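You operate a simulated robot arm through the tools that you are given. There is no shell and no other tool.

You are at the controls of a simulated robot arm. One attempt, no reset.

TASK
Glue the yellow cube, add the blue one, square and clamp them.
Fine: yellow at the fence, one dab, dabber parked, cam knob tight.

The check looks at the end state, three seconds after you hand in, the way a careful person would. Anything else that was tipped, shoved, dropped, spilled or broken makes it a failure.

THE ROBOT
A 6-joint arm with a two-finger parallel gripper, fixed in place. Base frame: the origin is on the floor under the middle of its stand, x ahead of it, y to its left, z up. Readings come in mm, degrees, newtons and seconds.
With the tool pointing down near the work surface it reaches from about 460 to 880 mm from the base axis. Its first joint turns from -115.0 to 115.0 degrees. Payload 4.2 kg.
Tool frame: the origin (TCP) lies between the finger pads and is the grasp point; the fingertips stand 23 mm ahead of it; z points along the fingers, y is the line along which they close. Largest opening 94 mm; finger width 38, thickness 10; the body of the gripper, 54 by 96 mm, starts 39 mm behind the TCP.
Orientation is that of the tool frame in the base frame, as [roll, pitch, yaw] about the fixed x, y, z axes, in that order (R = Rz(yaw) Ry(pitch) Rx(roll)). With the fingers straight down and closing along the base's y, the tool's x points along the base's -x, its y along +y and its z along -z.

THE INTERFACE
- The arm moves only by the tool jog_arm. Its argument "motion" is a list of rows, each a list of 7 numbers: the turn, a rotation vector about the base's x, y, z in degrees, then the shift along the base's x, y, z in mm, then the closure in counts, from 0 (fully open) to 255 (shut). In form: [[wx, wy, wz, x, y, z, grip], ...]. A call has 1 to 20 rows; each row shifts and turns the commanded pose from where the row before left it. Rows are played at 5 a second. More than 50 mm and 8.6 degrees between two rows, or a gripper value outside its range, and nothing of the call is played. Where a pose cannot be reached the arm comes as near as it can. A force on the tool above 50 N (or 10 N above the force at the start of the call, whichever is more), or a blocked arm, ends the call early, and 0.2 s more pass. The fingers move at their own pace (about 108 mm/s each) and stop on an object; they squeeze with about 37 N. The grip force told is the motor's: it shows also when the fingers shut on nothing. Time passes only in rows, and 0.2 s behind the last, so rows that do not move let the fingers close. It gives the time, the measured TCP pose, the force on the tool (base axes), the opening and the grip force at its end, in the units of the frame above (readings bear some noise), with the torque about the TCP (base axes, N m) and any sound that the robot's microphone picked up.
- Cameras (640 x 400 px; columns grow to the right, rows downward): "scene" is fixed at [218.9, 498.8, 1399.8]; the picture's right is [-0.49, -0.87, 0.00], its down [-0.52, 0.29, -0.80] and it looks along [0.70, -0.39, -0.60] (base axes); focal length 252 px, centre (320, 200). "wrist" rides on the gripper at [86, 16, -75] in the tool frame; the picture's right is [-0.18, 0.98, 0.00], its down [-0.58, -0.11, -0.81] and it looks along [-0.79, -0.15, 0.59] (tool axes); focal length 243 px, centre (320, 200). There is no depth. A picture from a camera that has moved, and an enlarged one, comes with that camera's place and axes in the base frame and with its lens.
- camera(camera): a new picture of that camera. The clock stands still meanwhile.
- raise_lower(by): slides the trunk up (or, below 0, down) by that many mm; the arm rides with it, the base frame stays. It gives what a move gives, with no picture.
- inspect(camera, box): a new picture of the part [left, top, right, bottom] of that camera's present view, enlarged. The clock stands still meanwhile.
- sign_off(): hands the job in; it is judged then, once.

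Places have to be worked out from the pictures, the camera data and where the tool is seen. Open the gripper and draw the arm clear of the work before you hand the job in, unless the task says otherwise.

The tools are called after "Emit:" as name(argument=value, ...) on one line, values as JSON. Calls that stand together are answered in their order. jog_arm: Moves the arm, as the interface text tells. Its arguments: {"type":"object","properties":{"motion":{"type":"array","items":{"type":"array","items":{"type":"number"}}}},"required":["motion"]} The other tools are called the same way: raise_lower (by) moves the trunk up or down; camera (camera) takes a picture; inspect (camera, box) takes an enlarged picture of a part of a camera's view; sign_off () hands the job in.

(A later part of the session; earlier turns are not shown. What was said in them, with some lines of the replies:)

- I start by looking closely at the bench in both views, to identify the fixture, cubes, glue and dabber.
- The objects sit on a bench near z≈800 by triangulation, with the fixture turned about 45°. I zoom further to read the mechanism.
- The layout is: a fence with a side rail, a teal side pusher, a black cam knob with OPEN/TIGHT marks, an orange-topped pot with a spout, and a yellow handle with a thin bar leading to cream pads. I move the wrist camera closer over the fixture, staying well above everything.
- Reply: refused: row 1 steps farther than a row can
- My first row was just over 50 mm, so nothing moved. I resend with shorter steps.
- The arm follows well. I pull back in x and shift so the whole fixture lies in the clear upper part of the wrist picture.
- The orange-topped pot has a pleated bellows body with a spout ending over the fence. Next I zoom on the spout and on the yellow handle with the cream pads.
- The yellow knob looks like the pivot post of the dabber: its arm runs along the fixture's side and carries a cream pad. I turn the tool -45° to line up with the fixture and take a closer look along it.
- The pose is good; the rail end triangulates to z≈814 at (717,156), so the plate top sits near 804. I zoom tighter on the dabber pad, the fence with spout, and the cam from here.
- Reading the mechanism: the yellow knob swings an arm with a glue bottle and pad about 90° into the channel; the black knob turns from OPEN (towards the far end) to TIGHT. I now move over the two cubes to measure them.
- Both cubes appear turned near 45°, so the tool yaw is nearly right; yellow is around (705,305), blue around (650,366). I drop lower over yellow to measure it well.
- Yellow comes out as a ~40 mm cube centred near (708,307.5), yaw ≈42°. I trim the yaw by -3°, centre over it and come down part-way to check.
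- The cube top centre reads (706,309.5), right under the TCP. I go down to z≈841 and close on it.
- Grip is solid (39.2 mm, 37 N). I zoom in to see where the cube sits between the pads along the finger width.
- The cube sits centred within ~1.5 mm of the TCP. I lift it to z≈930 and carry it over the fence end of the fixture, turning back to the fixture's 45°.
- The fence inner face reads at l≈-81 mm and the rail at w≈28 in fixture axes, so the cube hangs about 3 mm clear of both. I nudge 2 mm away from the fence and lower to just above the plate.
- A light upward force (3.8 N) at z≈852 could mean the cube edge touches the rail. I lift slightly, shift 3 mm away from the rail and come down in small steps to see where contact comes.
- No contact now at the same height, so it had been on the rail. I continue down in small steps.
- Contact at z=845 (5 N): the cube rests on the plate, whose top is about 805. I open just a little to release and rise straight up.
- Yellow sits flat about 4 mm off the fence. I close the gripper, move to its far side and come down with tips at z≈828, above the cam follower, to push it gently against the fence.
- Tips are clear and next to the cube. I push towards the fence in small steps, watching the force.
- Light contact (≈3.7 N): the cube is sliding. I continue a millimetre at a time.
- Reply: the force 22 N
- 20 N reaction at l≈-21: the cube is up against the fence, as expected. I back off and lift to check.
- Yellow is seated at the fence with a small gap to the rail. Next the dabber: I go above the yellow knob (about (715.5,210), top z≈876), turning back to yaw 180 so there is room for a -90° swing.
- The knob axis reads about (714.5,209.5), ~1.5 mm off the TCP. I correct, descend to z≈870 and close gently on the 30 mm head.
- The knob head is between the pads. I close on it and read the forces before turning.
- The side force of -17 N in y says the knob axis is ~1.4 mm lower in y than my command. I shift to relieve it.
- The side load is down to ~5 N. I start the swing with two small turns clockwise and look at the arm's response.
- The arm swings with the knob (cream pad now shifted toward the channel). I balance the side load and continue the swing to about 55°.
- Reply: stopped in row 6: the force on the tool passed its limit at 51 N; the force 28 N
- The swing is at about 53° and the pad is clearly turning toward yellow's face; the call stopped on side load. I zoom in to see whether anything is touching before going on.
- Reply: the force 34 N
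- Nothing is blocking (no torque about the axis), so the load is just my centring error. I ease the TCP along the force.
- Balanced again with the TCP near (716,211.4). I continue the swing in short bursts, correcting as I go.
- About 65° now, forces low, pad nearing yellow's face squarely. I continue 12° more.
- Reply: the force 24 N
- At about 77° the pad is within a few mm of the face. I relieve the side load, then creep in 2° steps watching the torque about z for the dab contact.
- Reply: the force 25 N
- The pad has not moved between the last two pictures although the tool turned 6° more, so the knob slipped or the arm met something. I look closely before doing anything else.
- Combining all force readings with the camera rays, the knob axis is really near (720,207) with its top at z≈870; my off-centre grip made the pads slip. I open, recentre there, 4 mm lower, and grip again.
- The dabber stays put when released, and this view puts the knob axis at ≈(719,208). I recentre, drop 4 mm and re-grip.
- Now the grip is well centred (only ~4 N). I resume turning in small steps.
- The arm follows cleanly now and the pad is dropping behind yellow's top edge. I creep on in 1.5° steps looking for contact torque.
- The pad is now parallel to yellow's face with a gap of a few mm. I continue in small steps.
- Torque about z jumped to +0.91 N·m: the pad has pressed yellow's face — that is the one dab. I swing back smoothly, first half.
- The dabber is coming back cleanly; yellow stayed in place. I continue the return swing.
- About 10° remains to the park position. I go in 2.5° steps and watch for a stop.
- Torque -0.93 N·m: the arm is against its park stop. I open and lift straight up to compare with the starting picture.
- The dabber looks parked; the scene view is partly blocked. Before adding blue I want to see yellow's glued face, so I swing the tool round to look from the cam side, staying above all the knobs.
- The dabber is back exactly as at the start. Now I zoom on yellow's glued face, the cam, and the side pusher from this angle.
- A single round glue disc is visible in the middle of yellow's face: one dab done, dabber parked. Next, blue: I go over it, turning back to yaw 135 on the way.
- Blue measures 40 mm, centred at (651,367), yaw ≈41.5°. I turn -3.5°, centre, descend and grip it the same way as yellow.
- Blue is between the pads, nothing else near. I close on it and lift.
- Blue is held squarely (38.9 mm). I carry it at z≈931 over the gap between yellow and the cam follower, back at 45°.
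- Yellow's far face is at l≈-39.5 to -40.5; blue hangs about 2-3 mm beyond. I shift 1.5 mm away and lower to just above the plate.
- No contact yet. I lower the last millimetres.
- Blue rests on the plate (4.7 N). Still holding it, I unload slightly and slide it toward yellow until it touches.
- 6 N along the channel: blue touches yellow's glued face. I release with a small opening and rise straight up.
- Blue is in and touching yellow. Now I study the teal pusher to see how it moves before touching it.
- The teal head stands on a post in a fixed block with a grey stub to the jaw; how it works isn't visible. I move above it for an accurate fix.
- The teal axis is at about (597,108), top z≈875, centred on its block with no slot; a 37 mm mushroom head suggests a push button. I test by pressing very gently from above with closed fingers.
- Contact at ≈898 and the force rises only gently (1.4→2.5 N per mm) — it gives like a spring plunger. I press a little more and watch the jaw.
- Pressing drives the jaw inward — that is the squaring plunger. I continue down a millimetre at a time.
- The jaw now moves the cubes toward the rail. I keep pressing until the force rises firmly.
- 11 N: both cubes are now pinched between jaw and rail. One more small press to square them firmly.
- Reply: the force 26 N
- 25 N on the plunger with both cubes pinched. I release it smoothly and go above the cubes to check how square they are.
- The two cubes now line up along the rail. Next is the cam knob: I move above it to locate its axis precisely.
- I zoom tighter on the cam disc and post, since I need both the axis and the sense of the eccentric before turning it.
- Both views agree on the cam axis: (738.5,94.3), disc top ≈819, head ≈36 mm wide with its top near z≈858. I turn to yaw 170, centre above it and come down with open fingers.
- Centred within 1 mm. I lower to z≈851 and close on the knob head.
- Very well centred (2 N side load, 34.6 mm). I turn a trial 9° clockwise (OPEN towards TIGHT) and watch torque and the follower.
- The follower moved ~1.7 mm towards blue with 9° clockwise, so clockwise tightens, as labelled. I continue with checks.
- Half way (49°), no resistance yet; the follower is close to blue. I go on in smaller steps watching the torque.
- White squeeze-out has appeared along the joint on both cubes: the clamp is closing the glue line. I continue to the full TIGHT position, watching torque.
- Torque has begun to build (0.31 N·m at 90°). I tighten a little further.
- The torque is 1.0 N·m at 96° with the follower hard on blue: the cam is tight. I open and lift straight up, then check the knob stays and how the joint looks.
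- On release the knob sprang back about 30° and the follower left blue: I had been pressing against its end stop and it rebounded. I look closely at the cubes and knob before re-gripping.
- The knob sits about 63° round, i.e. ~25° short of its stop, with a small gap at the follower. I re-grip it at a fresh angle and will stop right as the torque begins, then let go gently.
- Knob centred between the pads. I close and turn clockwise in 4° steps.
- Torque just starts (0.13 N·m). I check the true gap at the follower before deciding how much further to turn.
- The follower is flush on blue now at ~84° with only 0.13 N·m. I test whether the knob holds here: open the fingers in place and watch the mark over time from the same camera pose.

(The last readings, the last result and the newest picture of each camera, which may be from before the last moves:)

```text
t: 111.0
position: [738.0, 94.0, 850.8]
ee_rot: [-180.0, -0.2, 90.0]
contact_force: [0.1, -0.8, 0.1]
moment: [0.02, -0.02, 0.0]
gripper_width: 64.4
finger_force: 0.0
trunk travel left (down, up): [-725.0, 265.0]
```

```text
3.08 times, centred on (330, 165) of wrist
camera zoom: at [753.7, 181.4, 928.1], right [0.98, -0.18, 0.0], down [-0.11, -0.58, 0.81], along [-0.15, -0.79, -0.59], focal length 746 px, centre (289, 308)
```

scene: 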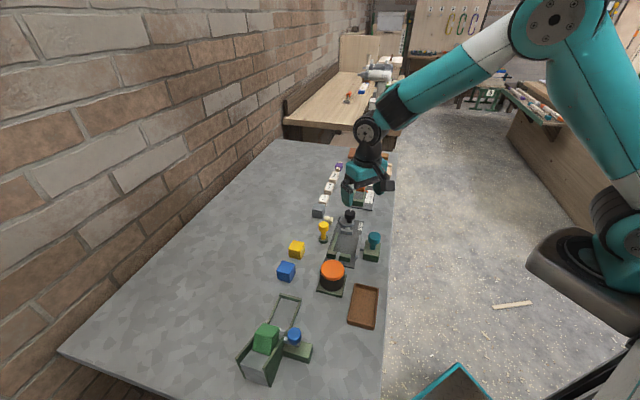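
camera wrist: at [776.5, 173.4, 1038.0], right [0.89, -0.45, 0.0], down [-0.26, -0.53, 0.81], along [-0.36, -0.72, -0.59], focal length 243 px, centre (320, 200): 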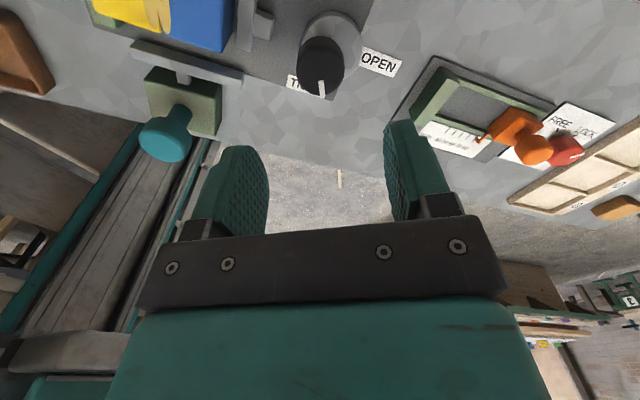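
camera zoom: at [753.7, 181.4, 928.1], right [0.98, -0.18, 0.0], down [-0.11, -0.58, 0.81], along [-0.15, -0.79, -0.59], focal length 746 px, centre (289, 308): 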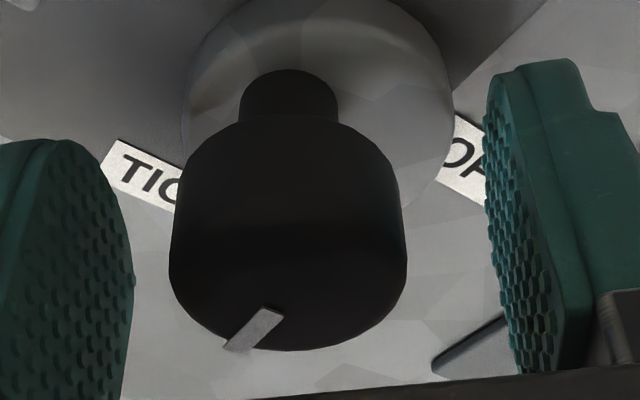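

Released gently at low torque, the knob holds. I look at the follower and the mark from the fixed camera to judge how tight this really is.

Emit:
jog_arm(motion=[[0, 0, 0, 0, 0, 20, 60], [0, 0, 0, 0, 0, 35, 60], [0, 0, 0, 0, 0, 35, 60], [0, 0, 0, 20, -20, 20, 60], [0, 0, 0, 0, 0, 0, 60]])

Emit:
inspect(camera="scene", box=[328, 200, 376, 240])

Emit:
inspect(camera="wrist", box=[120, 0, 340, 140])

```text
t: 112.2
position: [756.8, 72.9, 960.8]
ee_rot: [-180.0, -0.2, 90.0]
contact_force: [-0.8, 0.0, 0.0]
moment: [0.02, -0.01, 0.0]
gripper_width: 72.0
finger_force: 0.1
trunk travel left (down, up): [-725.0, 265.0]
```

```text
10.00 times, centred on (352, 220) of scene
camera zoom: at [218.9, 498.8, 1399.8], right [-0.49, -0.87, 0.0], down [-0.52, 0.29, -0.8], along [0.7, -0.39, -0.6], focal length 2523 px, centre (0, 0)
```

zoom: 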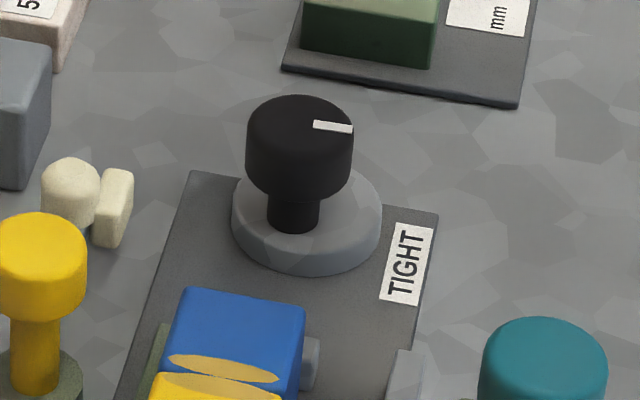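

```text
2.86 times, centred on (230, 70) of wrist
camera zoom: at [772.9, 161.2, 1038.0], right [0.98, -0.18, 0.0], down [-0.11, -0.58, 0.81], along [-0.15, -0.79, -0.59], focal length 693 px, centre (577, 571)
```

zoom: 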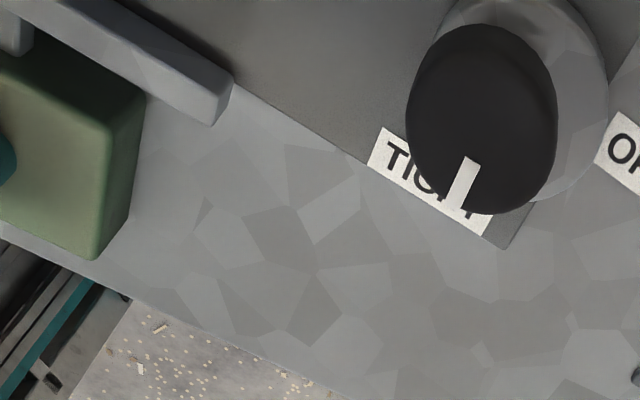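

The knob rests at roughly 83-85° with the mark over TIGHT, and the follower on blue. I now check flushness at the fence, the joint and squareness from above.

Emit:
jog_arm(motion=[[0, 0, 7.5, -15, 14, 0, 0], [0, 0, 7.5, -15, 14, 0, 0], [0, 0, 7.5, -15, 14, 0, 0], [0, 0, 7.5, -15, 14, 0, 0], [0, 0, 7.5, -15, 14, 0, 0], [0, 0, 7.5, -15, 14, 0, 0], [0, 0, 0, 0, 0, 0, 0]])

Emit:
camera(camera="wrist")

Emit:
inspect(camera="wrist", box=[240, 0, 400, 120])

Emit:
inspect(camera="scene", box=[324, 226, 364, 258])

```text
t: 113.8
position: [667.0, 157.9, 961.5]
ee_rot: [-180.0, -0.2, 135.0]
contact_force: [0.9, 0.7, 0.1]
moment: [0.0, -0.06, -0.02]
gripper_width: 94.3
finger_force: 0.1
trunk travel left (down, up): [-725.0, 265.0]
```

```text
taken
camera wrist: at [617.1, 231.6, 1038.0], right [0.82, 0.57, 0.0], down [0.34, -0.49, 0.81], along [0.46, -0.66, -0.59], focal length 243 px, centre (320, 200)
```

wrist: 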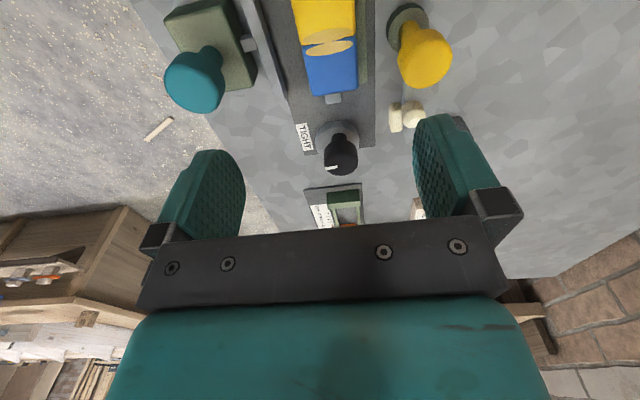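

```text
3.33 times, centred on (320, 60) of wrist
camera zoom: at [617.1, 231.6, 1038.0], right [0.82, 0.57, 0.0], down [0.34, -0.49, 0.81], along [0.46, -0.66, -0.59], focal length 809 px, centre (320, 667)
```

zoom: 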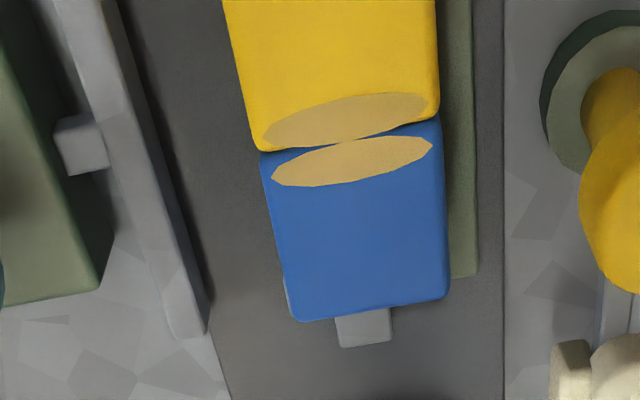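

```text
12.50 times, centred on (344, 242) of scene
camera zoom: at [218.9, 498.8, 1399.8], right [-0.49, -0.87, 0.0], down [-0.52, 0.29, -0.8], along [0.7, -0.39, -0.6], focal length 3153 px, centre (20, -325)
```

zoom: 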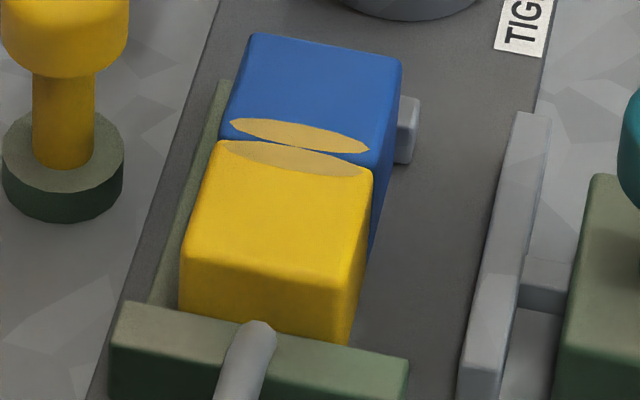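

The cubes sit square against rail and fence with the joint closed. I check again that the knob and follower have not crept since release.

Emit:
inspect(camera="scene", box=[328, 200, 376, 240])

Emit:
inspect(camera="scene", box=[338, 222, 362, 240])

Emit:
inspect(camera="wrist", box=[290, 70, 390, 185])

```text
10.00 times, centred on (352, 220) of scene
camera zoom: at [218.9, 498.8, 1399.8], right [-0.49, -0.87, 0.0], down [-0.52, 0.29, -0.8], along [0.7, -0.39, -0.6], focal length 2523 px, centre (0, 0)
```

zoom: 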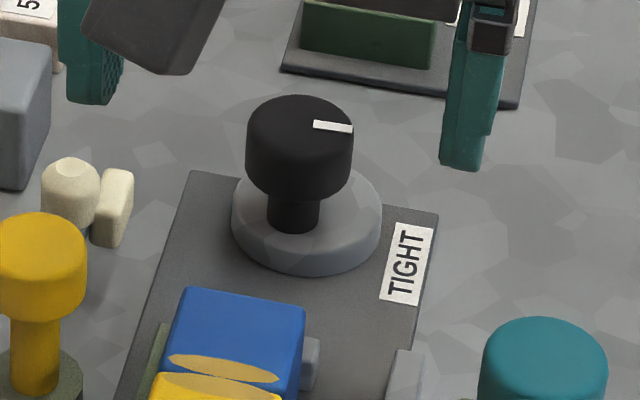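

```text
16.00 times, centred on (350, 231) of scene
camera zoom: at [218.9, 498.8, 1399.8], right [-0.49, -0.87, 0.0], down [-0.52, 0.29, -0.8], along [0.7, -0.39, -0.6], focal length 4036 px, centre (-160, -296)
```

zoom: 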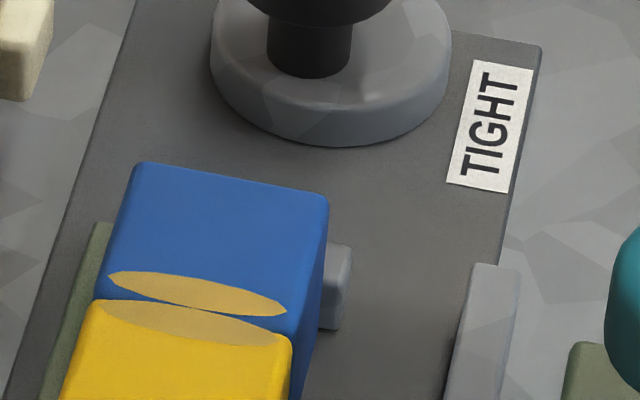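

```text
3.48 times, centred on (340, 128) of wrist
camera zoom: at [617.1, 231.6, 1038.0], right [0.82, 0.57, 0.0], down [0.34, -0.49, 0.81], along [0.46, -0.66, -0.59], focal length 844 px, centre (250, 452)
```

zoom: 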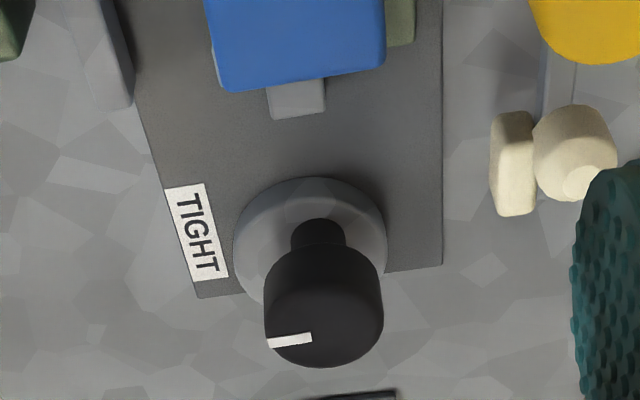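

The knob has held for several seconds with the mark on TIGHT, but I let go at nearly zero clamp torque. I go back to see whether it will also hold with a bit more squeeze (around 90°).

Emit:
jog_arm(motion=[[0, 0, -5, 24, -21, 0, 80], [0, 0, -5, 24, -21, 0, 80], [0, 0, -5, 22.8, -21.5, 0, 80], [0, 0, 0, 0, 0, -35, 80], [0, 0, 0, 0, 0, -35, 80], [0, 0, 0, 0, 0, -25, 80], [0, 0, 0, 0, 0, -15, 80], [0, 0, 0, 0, 0, 0, 80]])

Emit:
inspect(camera="wrist", box=[200, 40, 440, 240])

```text
t: 115.6
position: [740.5, 94.5, 852.5]
ee_rot: [-179.9, -0.1, 120.0]
contact_force: [-0.9, -0.4, -0.1]
moment: [-0.01, -0.02, 0.01]
gripper_width: 64.4
finger_force: 0.0
trunk travel left (down, up): [-725.0, 265.0]
```

```text
2.00 times, centred on (320, 140) of wrist
camera zoom: at [709.9, 178.1, 927.8], right [0.94, 0.33, 0.0], down [0.2, -0.56, 0.81], along [0.27, -0.76, -0.59], focal length 485 px, centre (320, 320)
```

zoom: 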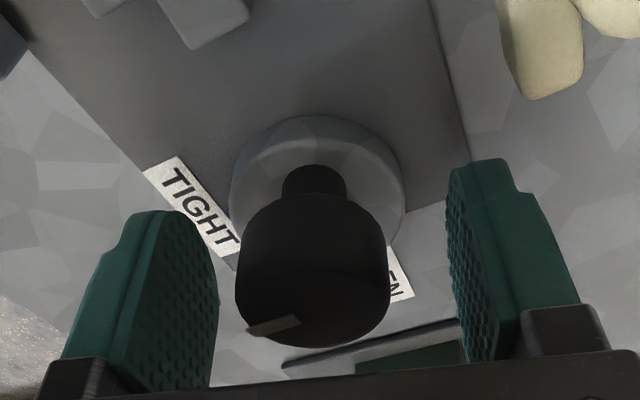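

Emit:
jog_arm(motion=[[0, 0, 0, -1, -0.5, 0, 80], [0, 0, 0, 0, 0, 0, 140], [0, 0, 0, 0, 0, 0, 255], [0, 0, 0, 0, 0, 0, 255], [0, 0, 0, 0, 0, 0, 255], [0, 0, -1.5, 0, 0, 0, 255], [0, 0, 0, 0, 0, 0, 255]])

Emit:
jog_arm(motion=[[0, 0, -1.5, 0, 0, 0, 255], [0, 0, 0, 0, 0, 0, 255]])

Emit:
jog_arm(motion=[[0, 0, -1.5, 0, 0, 0, 255], [0, 0, 0, 0, 0, 0, 255]])

```text
t: 117.2
position: [738.9, 93.7, 851.7]
ee_rot: [-179.9, -0.2, 118.4]
contact_force: [0.0, -1.0, -3.5]
moment: [0.12, -0.15, 0.07]
gripper_width: 34.3
finger_force: 45.8
trunk travel left (down, up): [-725.0, 265.0]
```

```text
t: 117.8
position: [738.1, 93.6, 851.9]
ee_rot: [-179.9, 0.0, 117.0]
contact_force: [0.9, -2.4, -4.5]
moment: [0.23, -0.16, 0.19]
gripper_width: 34.1
finger_force: 45.5
trunk travel left (down, up): [-725.0, 265.0]
```

```text
t: 118.4
position: [737.2, 93.5, 852.4]
ee_rot: [-179.9, 0.0, 115.5]
contact_force: [0.2, -4.0, -9.1]
moment: [0.2, -0.23, 0.3]
gripper_width: 34.3
finger_force: 45.1
trunk travel left (down, up): [-725.0, 265.0]
```

Torque rises steadily from the resting position (0.07, 0.19, 0.30 N·m), so it had been only just touching. I hold here a moment to see if it settles, then open in place and watch.

Emit:
jog_arm(motion=[[0, 0, 0, 0, 0, 0, 255], [0, 0, 0, 0, 0, 0, 255], [0, 0, 0, 0, 0, 0, 255], [0, 0, 0, 0, 0, 0, 255], [0, 0, 0, 0, 0, 0, 255]])

Emit:
inspect(camera="wrist", box=[270, 100, 390, 230])

Emit:
jog_arm(motion=[[0, 0, 0, 0, 0, 0, 200], [0, 0, 0, 0, 0, 0, 120], [0, 0, 0, 0, 0, 0, 80]])

Emit:
inspect(camera="wrist", box=[270, 100, 390, 230])

Emit:
jog_arm(motion=[[0, 0, 0, 0, 0, 0, 80], [0, 0, 0, 0, 0, 0, 80], [0, 0, 0, 0, 0, 0, 80], [0, 0, 0, 0, 0, 0, 80]])

Emit:
inspect(camera="wrist", box=[270, 100, 390, 230])

```text
t: 119.6
position: [737.5, 92.7, 852.3]
ee_rot: [-179.9, -0.1, 115.4]
contact_force: [0.7, -4.7, -12.4]
moment: [-0.13, -0.34, 0.31]
gripper_width: 34.0
finger_force: 45.2
trunk travel left (down, up): [-725.0, 265.0]
```

```text
3.08 times, centred on (330, 165) of wrist
camera zoom: at [715.1, 179.6, 927.7], right [0.97, 0.26, 0.0], down [0.15, -0.57, 0.81], along [0.21, -0.78, -0.59], focal length 746 px, centre (289, 308)
```

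zoom: 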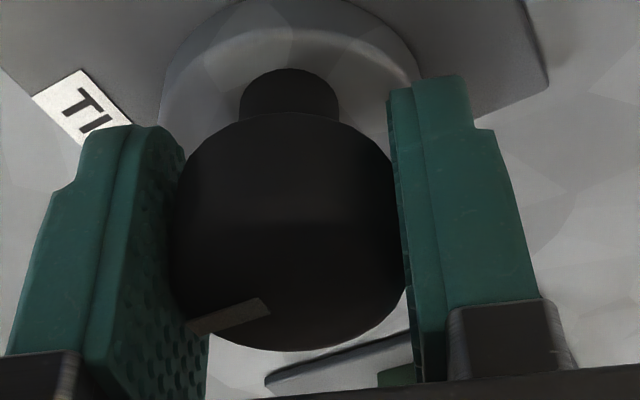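

```text
t: 120.4
position: [738.2, 94.2, 852.8]
ee_rot: [-180.0, -0.1, 115.5]
contact_force: [-0.4, 0.2, -0.2]
moment: [-0.02, 0.01, 0.02]
gripper_width: 64.6
finger_force: 0.1
trunk travel left (down, up): [-725.0, 265.0]
```

```text
3.08 times, centred on (330, 165) of wrist
camera zoom: at [715.0, 180.2, 928.7], right [0.97, 0.26, 0.0], down [0.15, -0.57, 0.81], along [0.21, -0.78, -0.59], focal length 746 px, centre (289, 308)
```

zoom: 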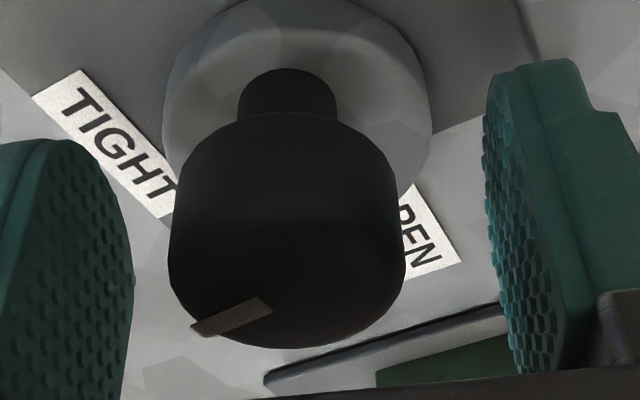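

```text
t: 121.4
position: [738.1, 93.4, 853.2]
ee_rot: [-179.9, -0.1, 115.6]
contact_force: [0.7, 1.2, -0.3]
moment: [-0.01, 0.03, 0.01]
gripper_width: 64.7
finger_force: 0.1
trunk travel left (down, up): [-725.0, 265.0]
```

```text
3.08 times, centred on (330, 165) of wrist
camera zoom: at [715.0, 179.8, 928.3], right [0.97, 0.26, 0.0], down [0.15, -0.57, 0.81], along [0.21, -0.78, -0.59], focal length 746 px, centre (289, 308)
```

zoom: 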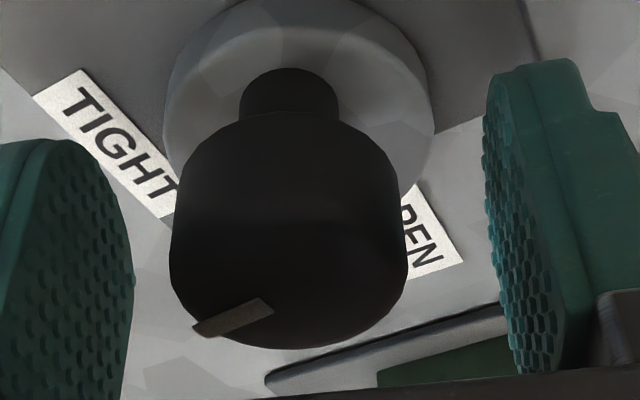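

It holds perfectly at 0.3 N·m: the mark did not move after release and points at TIGHT. I lift clear and check everything once more.

Emit:
jog_arm(motion=[[0, 0, 0, 0, 0, 20, 80], [0, 0, 0, 0, 0, 35, 80], [0, 0, 0, 0, 0, 35, 60], [0, 0, 5, -20, 15, 30, 0], [0, 0, 5, -20, 17, 10, 0], [0, 0, 5, -20, 17, 0, 0], [0, 0, 4.5, -10, 13, 0, 0], [0, 0, 0, 0, 0, 0, 0]])

Emit:
camera(camera="wrist")

Emit:
inspect(camera="wrist", box=[240, 0, 400, 120])

Emit:
inspect(camera="scene", box=[324, 205, 372, 250])

```text
t: 123.2
position: [667.7, 155.0, 980.9]
ee_rot: [-179.9, -0.1, 135.1]
contact_force: [0.2, 0.1, 0.2]
moment: [0.0, 0.0, 0.0]
gripper_width: 94.1
finger_force: 0.1
trunk travel left (down, up): [-725.0, 265.0]
```

```text
taken
camera wrist: at [617.6, 229.0, 1058.2], right [0.82, 0.57, 0.0], down [0.34, -0.49, 0.81], along [0.46, -0.66, -0.59], focal length 243 px, centre (320, 200)
```

wrist: 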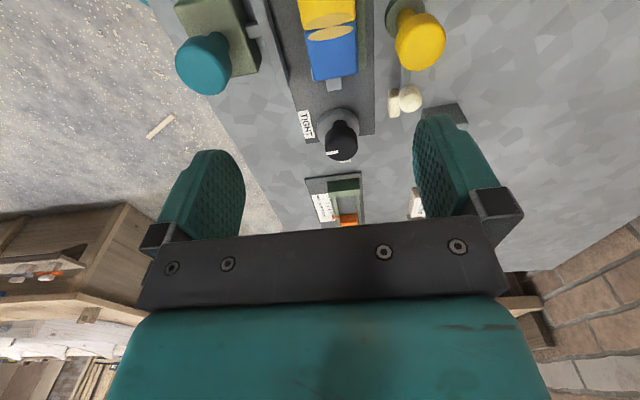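

```text
3.33 times, centred on (320, 60) of wrist
camera zoom: at [617.6, 229.0, 1058.2], right [0.82, 0.57, 0.0], down [0.34, -0.49, 0.81], along [0.46, -0.66, -0.59], focal length 809 px, centre (320, 667)
```

zoom: 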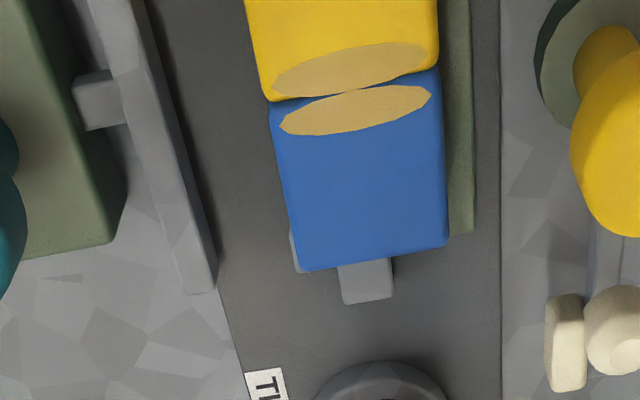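

```text
8.89 times, centred on (348, 228) of scene
camera zoom: at [218.9, 498.8, 1399.8], right [-0.49, -0.87, 0.0], down [-0.52, 0.29, -0.8], along [0.7, -0.39, -0.6], focal length 2242 px, centre (71, -44)
```

zoom: 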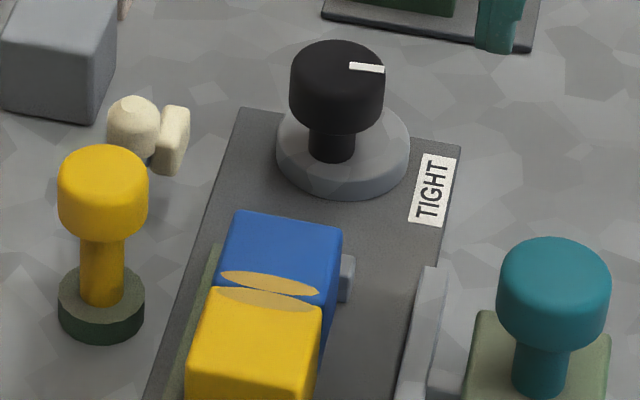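

I zoom right in on the knob top to read the mark angle precisely.

Emit:
inspect(camera="scene", box=[352, 204, 372, 218])

Emit:
inspect(camera="wrist", box=[315, 110, 365, 165])

Emit:
camera(camera="scene")

```text
16.00 times, centred on (362, 211) of scene
camera zoom: at [218.9, 498.8, 1399.8], right [-0.49, -0.87, 0.0], down [-0.52, 0.29, -0.8], along [0.7, -0.39, -0.6], focal length 4036 px, centre (-352, 24)
```

zoom: 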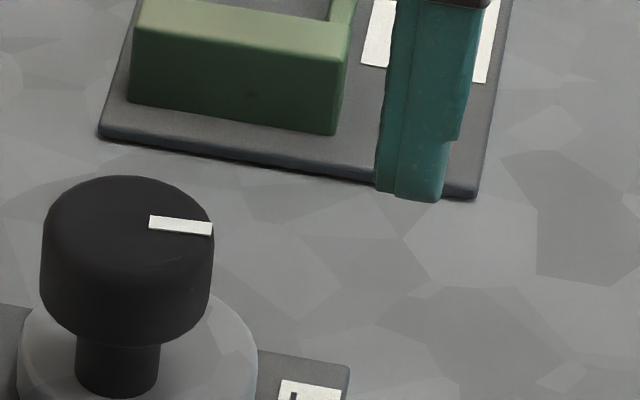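

```text
7.27 times, centred on (340, 138) of wrist
camera zoom: at [617.6, 229.0, 1058.2], right [0.82, 0.57, 0.0], down [0.34, -0.49, 0.81], along [0.46, -0.66, -0.59], focal length 1764 px, centre (174, 654)
```

zoom: 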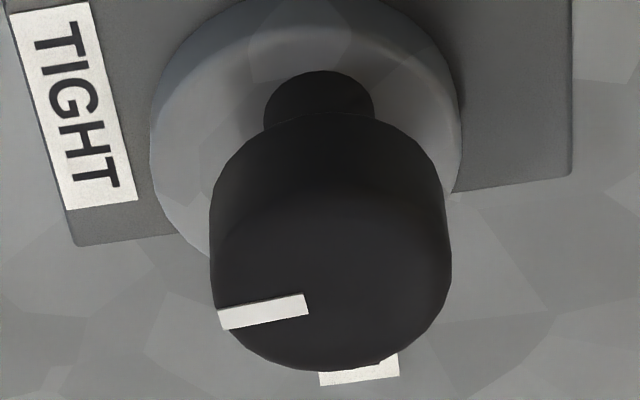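

```text
taken
```

scene: 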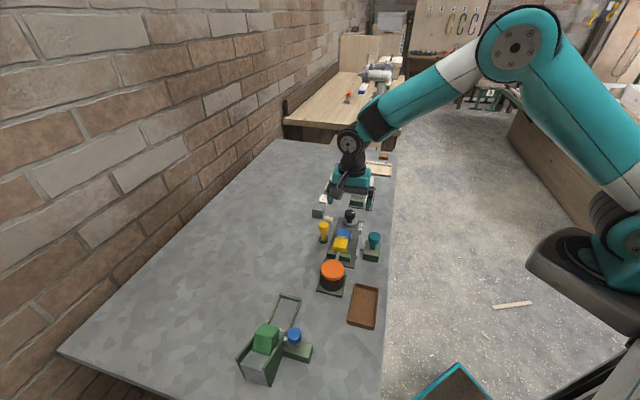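

Averaging both cameras, the mark sits at about 86° from OPEN, on the TIGHT label, with the follower clamped hard on blue. I draw the arm clear, back toward its start pose.

Emit:
jog_arm(motion=[[0, 0, 0, 0, 0, 40, 0], [0, 0, 0, -20, -8, 38, 0], [0, 0, 5, -25, -9, 35, 0], [0, 0, 5, -25, -9, 35, 0], [0, 0, 5, -25, -9, 30, 0], [0, 0, 5, -25, -9, 25, 0], [0, 0, 5, -25, -9, 15, 0], [0, 0, 5, -20, -9, 5, 0], [0, 0, 0, 0, 0, 0, 0], [0, 0, 0, 0, 0, 0, 0]])

Emit:
camera(camera="scene")

Emit:
inspect(camera="scene", box=[310, 195, 390, 265])

Emit:
inspect(camera="scene", box=[352, 204, 372, 218])

Emit:
inspect(camera="scene", box=[326, 226, 362, 256])

```text
t: 125.4
position: [502.7, 94.5, 1204.9]
ee_rot: [-179.8, -0.1, 165.0]
contact_force: [0.0, 0.0, -0.3]
moment: [0.05, -0.02, 0.03]
gripper_width: 94.1
finger_force: 0.0
trunk travel left (down, up): [-725.0, 265.0]
```

```text
taken
```

scene: 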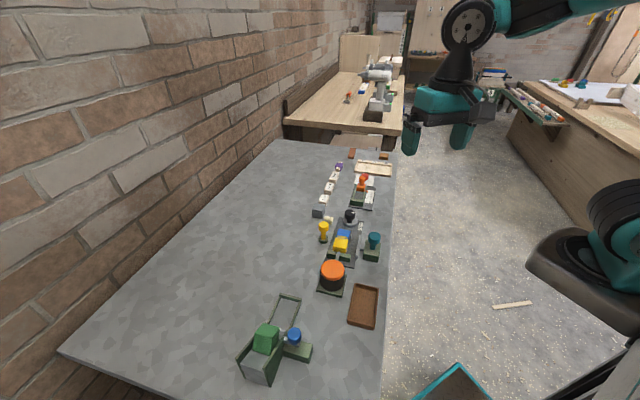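

```text
5.71 times, centred on (350, 230) of scene
camera zoom: at [218.9, 498.8, 1399.8], right [-0.49, -0.87, 0.0], down [-0.52, 0.29, -0.8], along [0.7, -0.39, -0.6], focal length 1442 px, centre (149, 29)
```

zoom: 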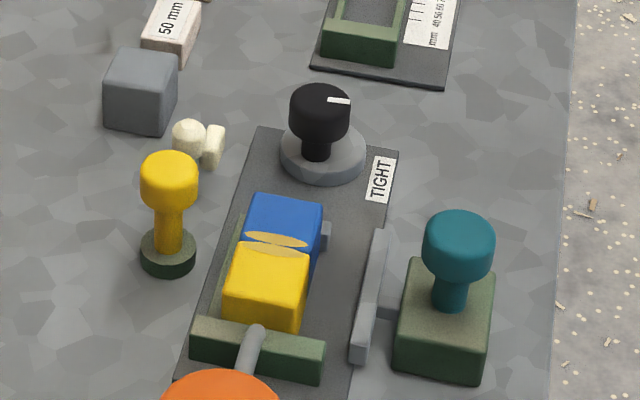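

```text
16.00 times, centred on (362, 211) of scene
camera zoom: at [218.9, 498.8, 1399.8], right [-0.49, -0.87, 0.0], down [-0.52, 0.29, -0.8], along [0.7, -0.39, -0.6], focal length 4036 px, centre (-352, 24)
```

zoom: 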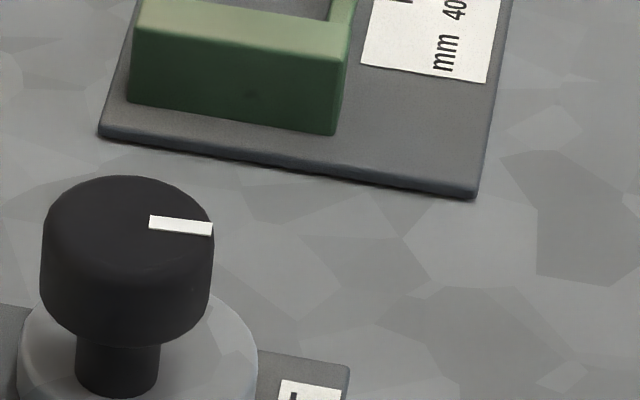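

```text
13.33 times, centred on (344, 241) of scene
camera zoom: at [218.9, 498.8, 1399.8], right [-0.49, -0.87, 0.0], down [-0.52, 0.29, -0.8], along [0.7, -0.39, -0.6], focal length 3364 px, centre (0, -347)
```

zoom: 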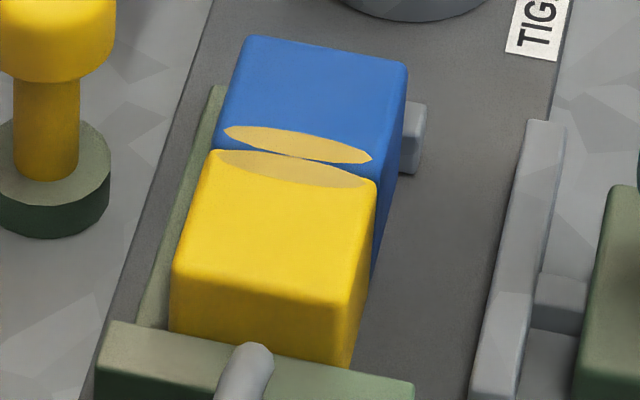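

Everything is stable: yellow sits at the fence with one glue joint to blue, the cubes are square to the rail, and the follower is on blue. The knob mark has not moved from TIGHT, the dabber is parked, nothing else on the bench has shifted, and the arm is open and clear. I hand in.

Emit:
sign_off()

```text
The job is handed in.
```

I've handed the job in: the two cubes are glued, squared and clamped, but the cam knob ended a few degrees short of the full TIGHT position. I don't have the check's result.

- **Yellow:** it sits against the fence. I pushed it until it stopped at about 20 N.
- **Glue:** there is one dab. A single round spot showed in the middle of yellow's face, and glue squeezed out along the joint once blue was clamped.
- **Dabber:** it is parked against its stop, as it was at the start.
- **Square:** I pressed both cubes against the side rail with the teal plunger. They line up to within about 1 mm as far as I can see.
- **Cam knob:** it holds at about 86° from OPEN, with its mark over the TIGHT label. The clamp is pressing on blue.

On my first try I turned the knob too hard and it sprang back about 30° when released. I tightened it again, more gently. It stayed put for the few seconds I watched before handing in, so I left it there rather than risk another spring-back.

In the final picture the rest of the bench looks undisturbed. The gripper is open and the arm is clear of the work.
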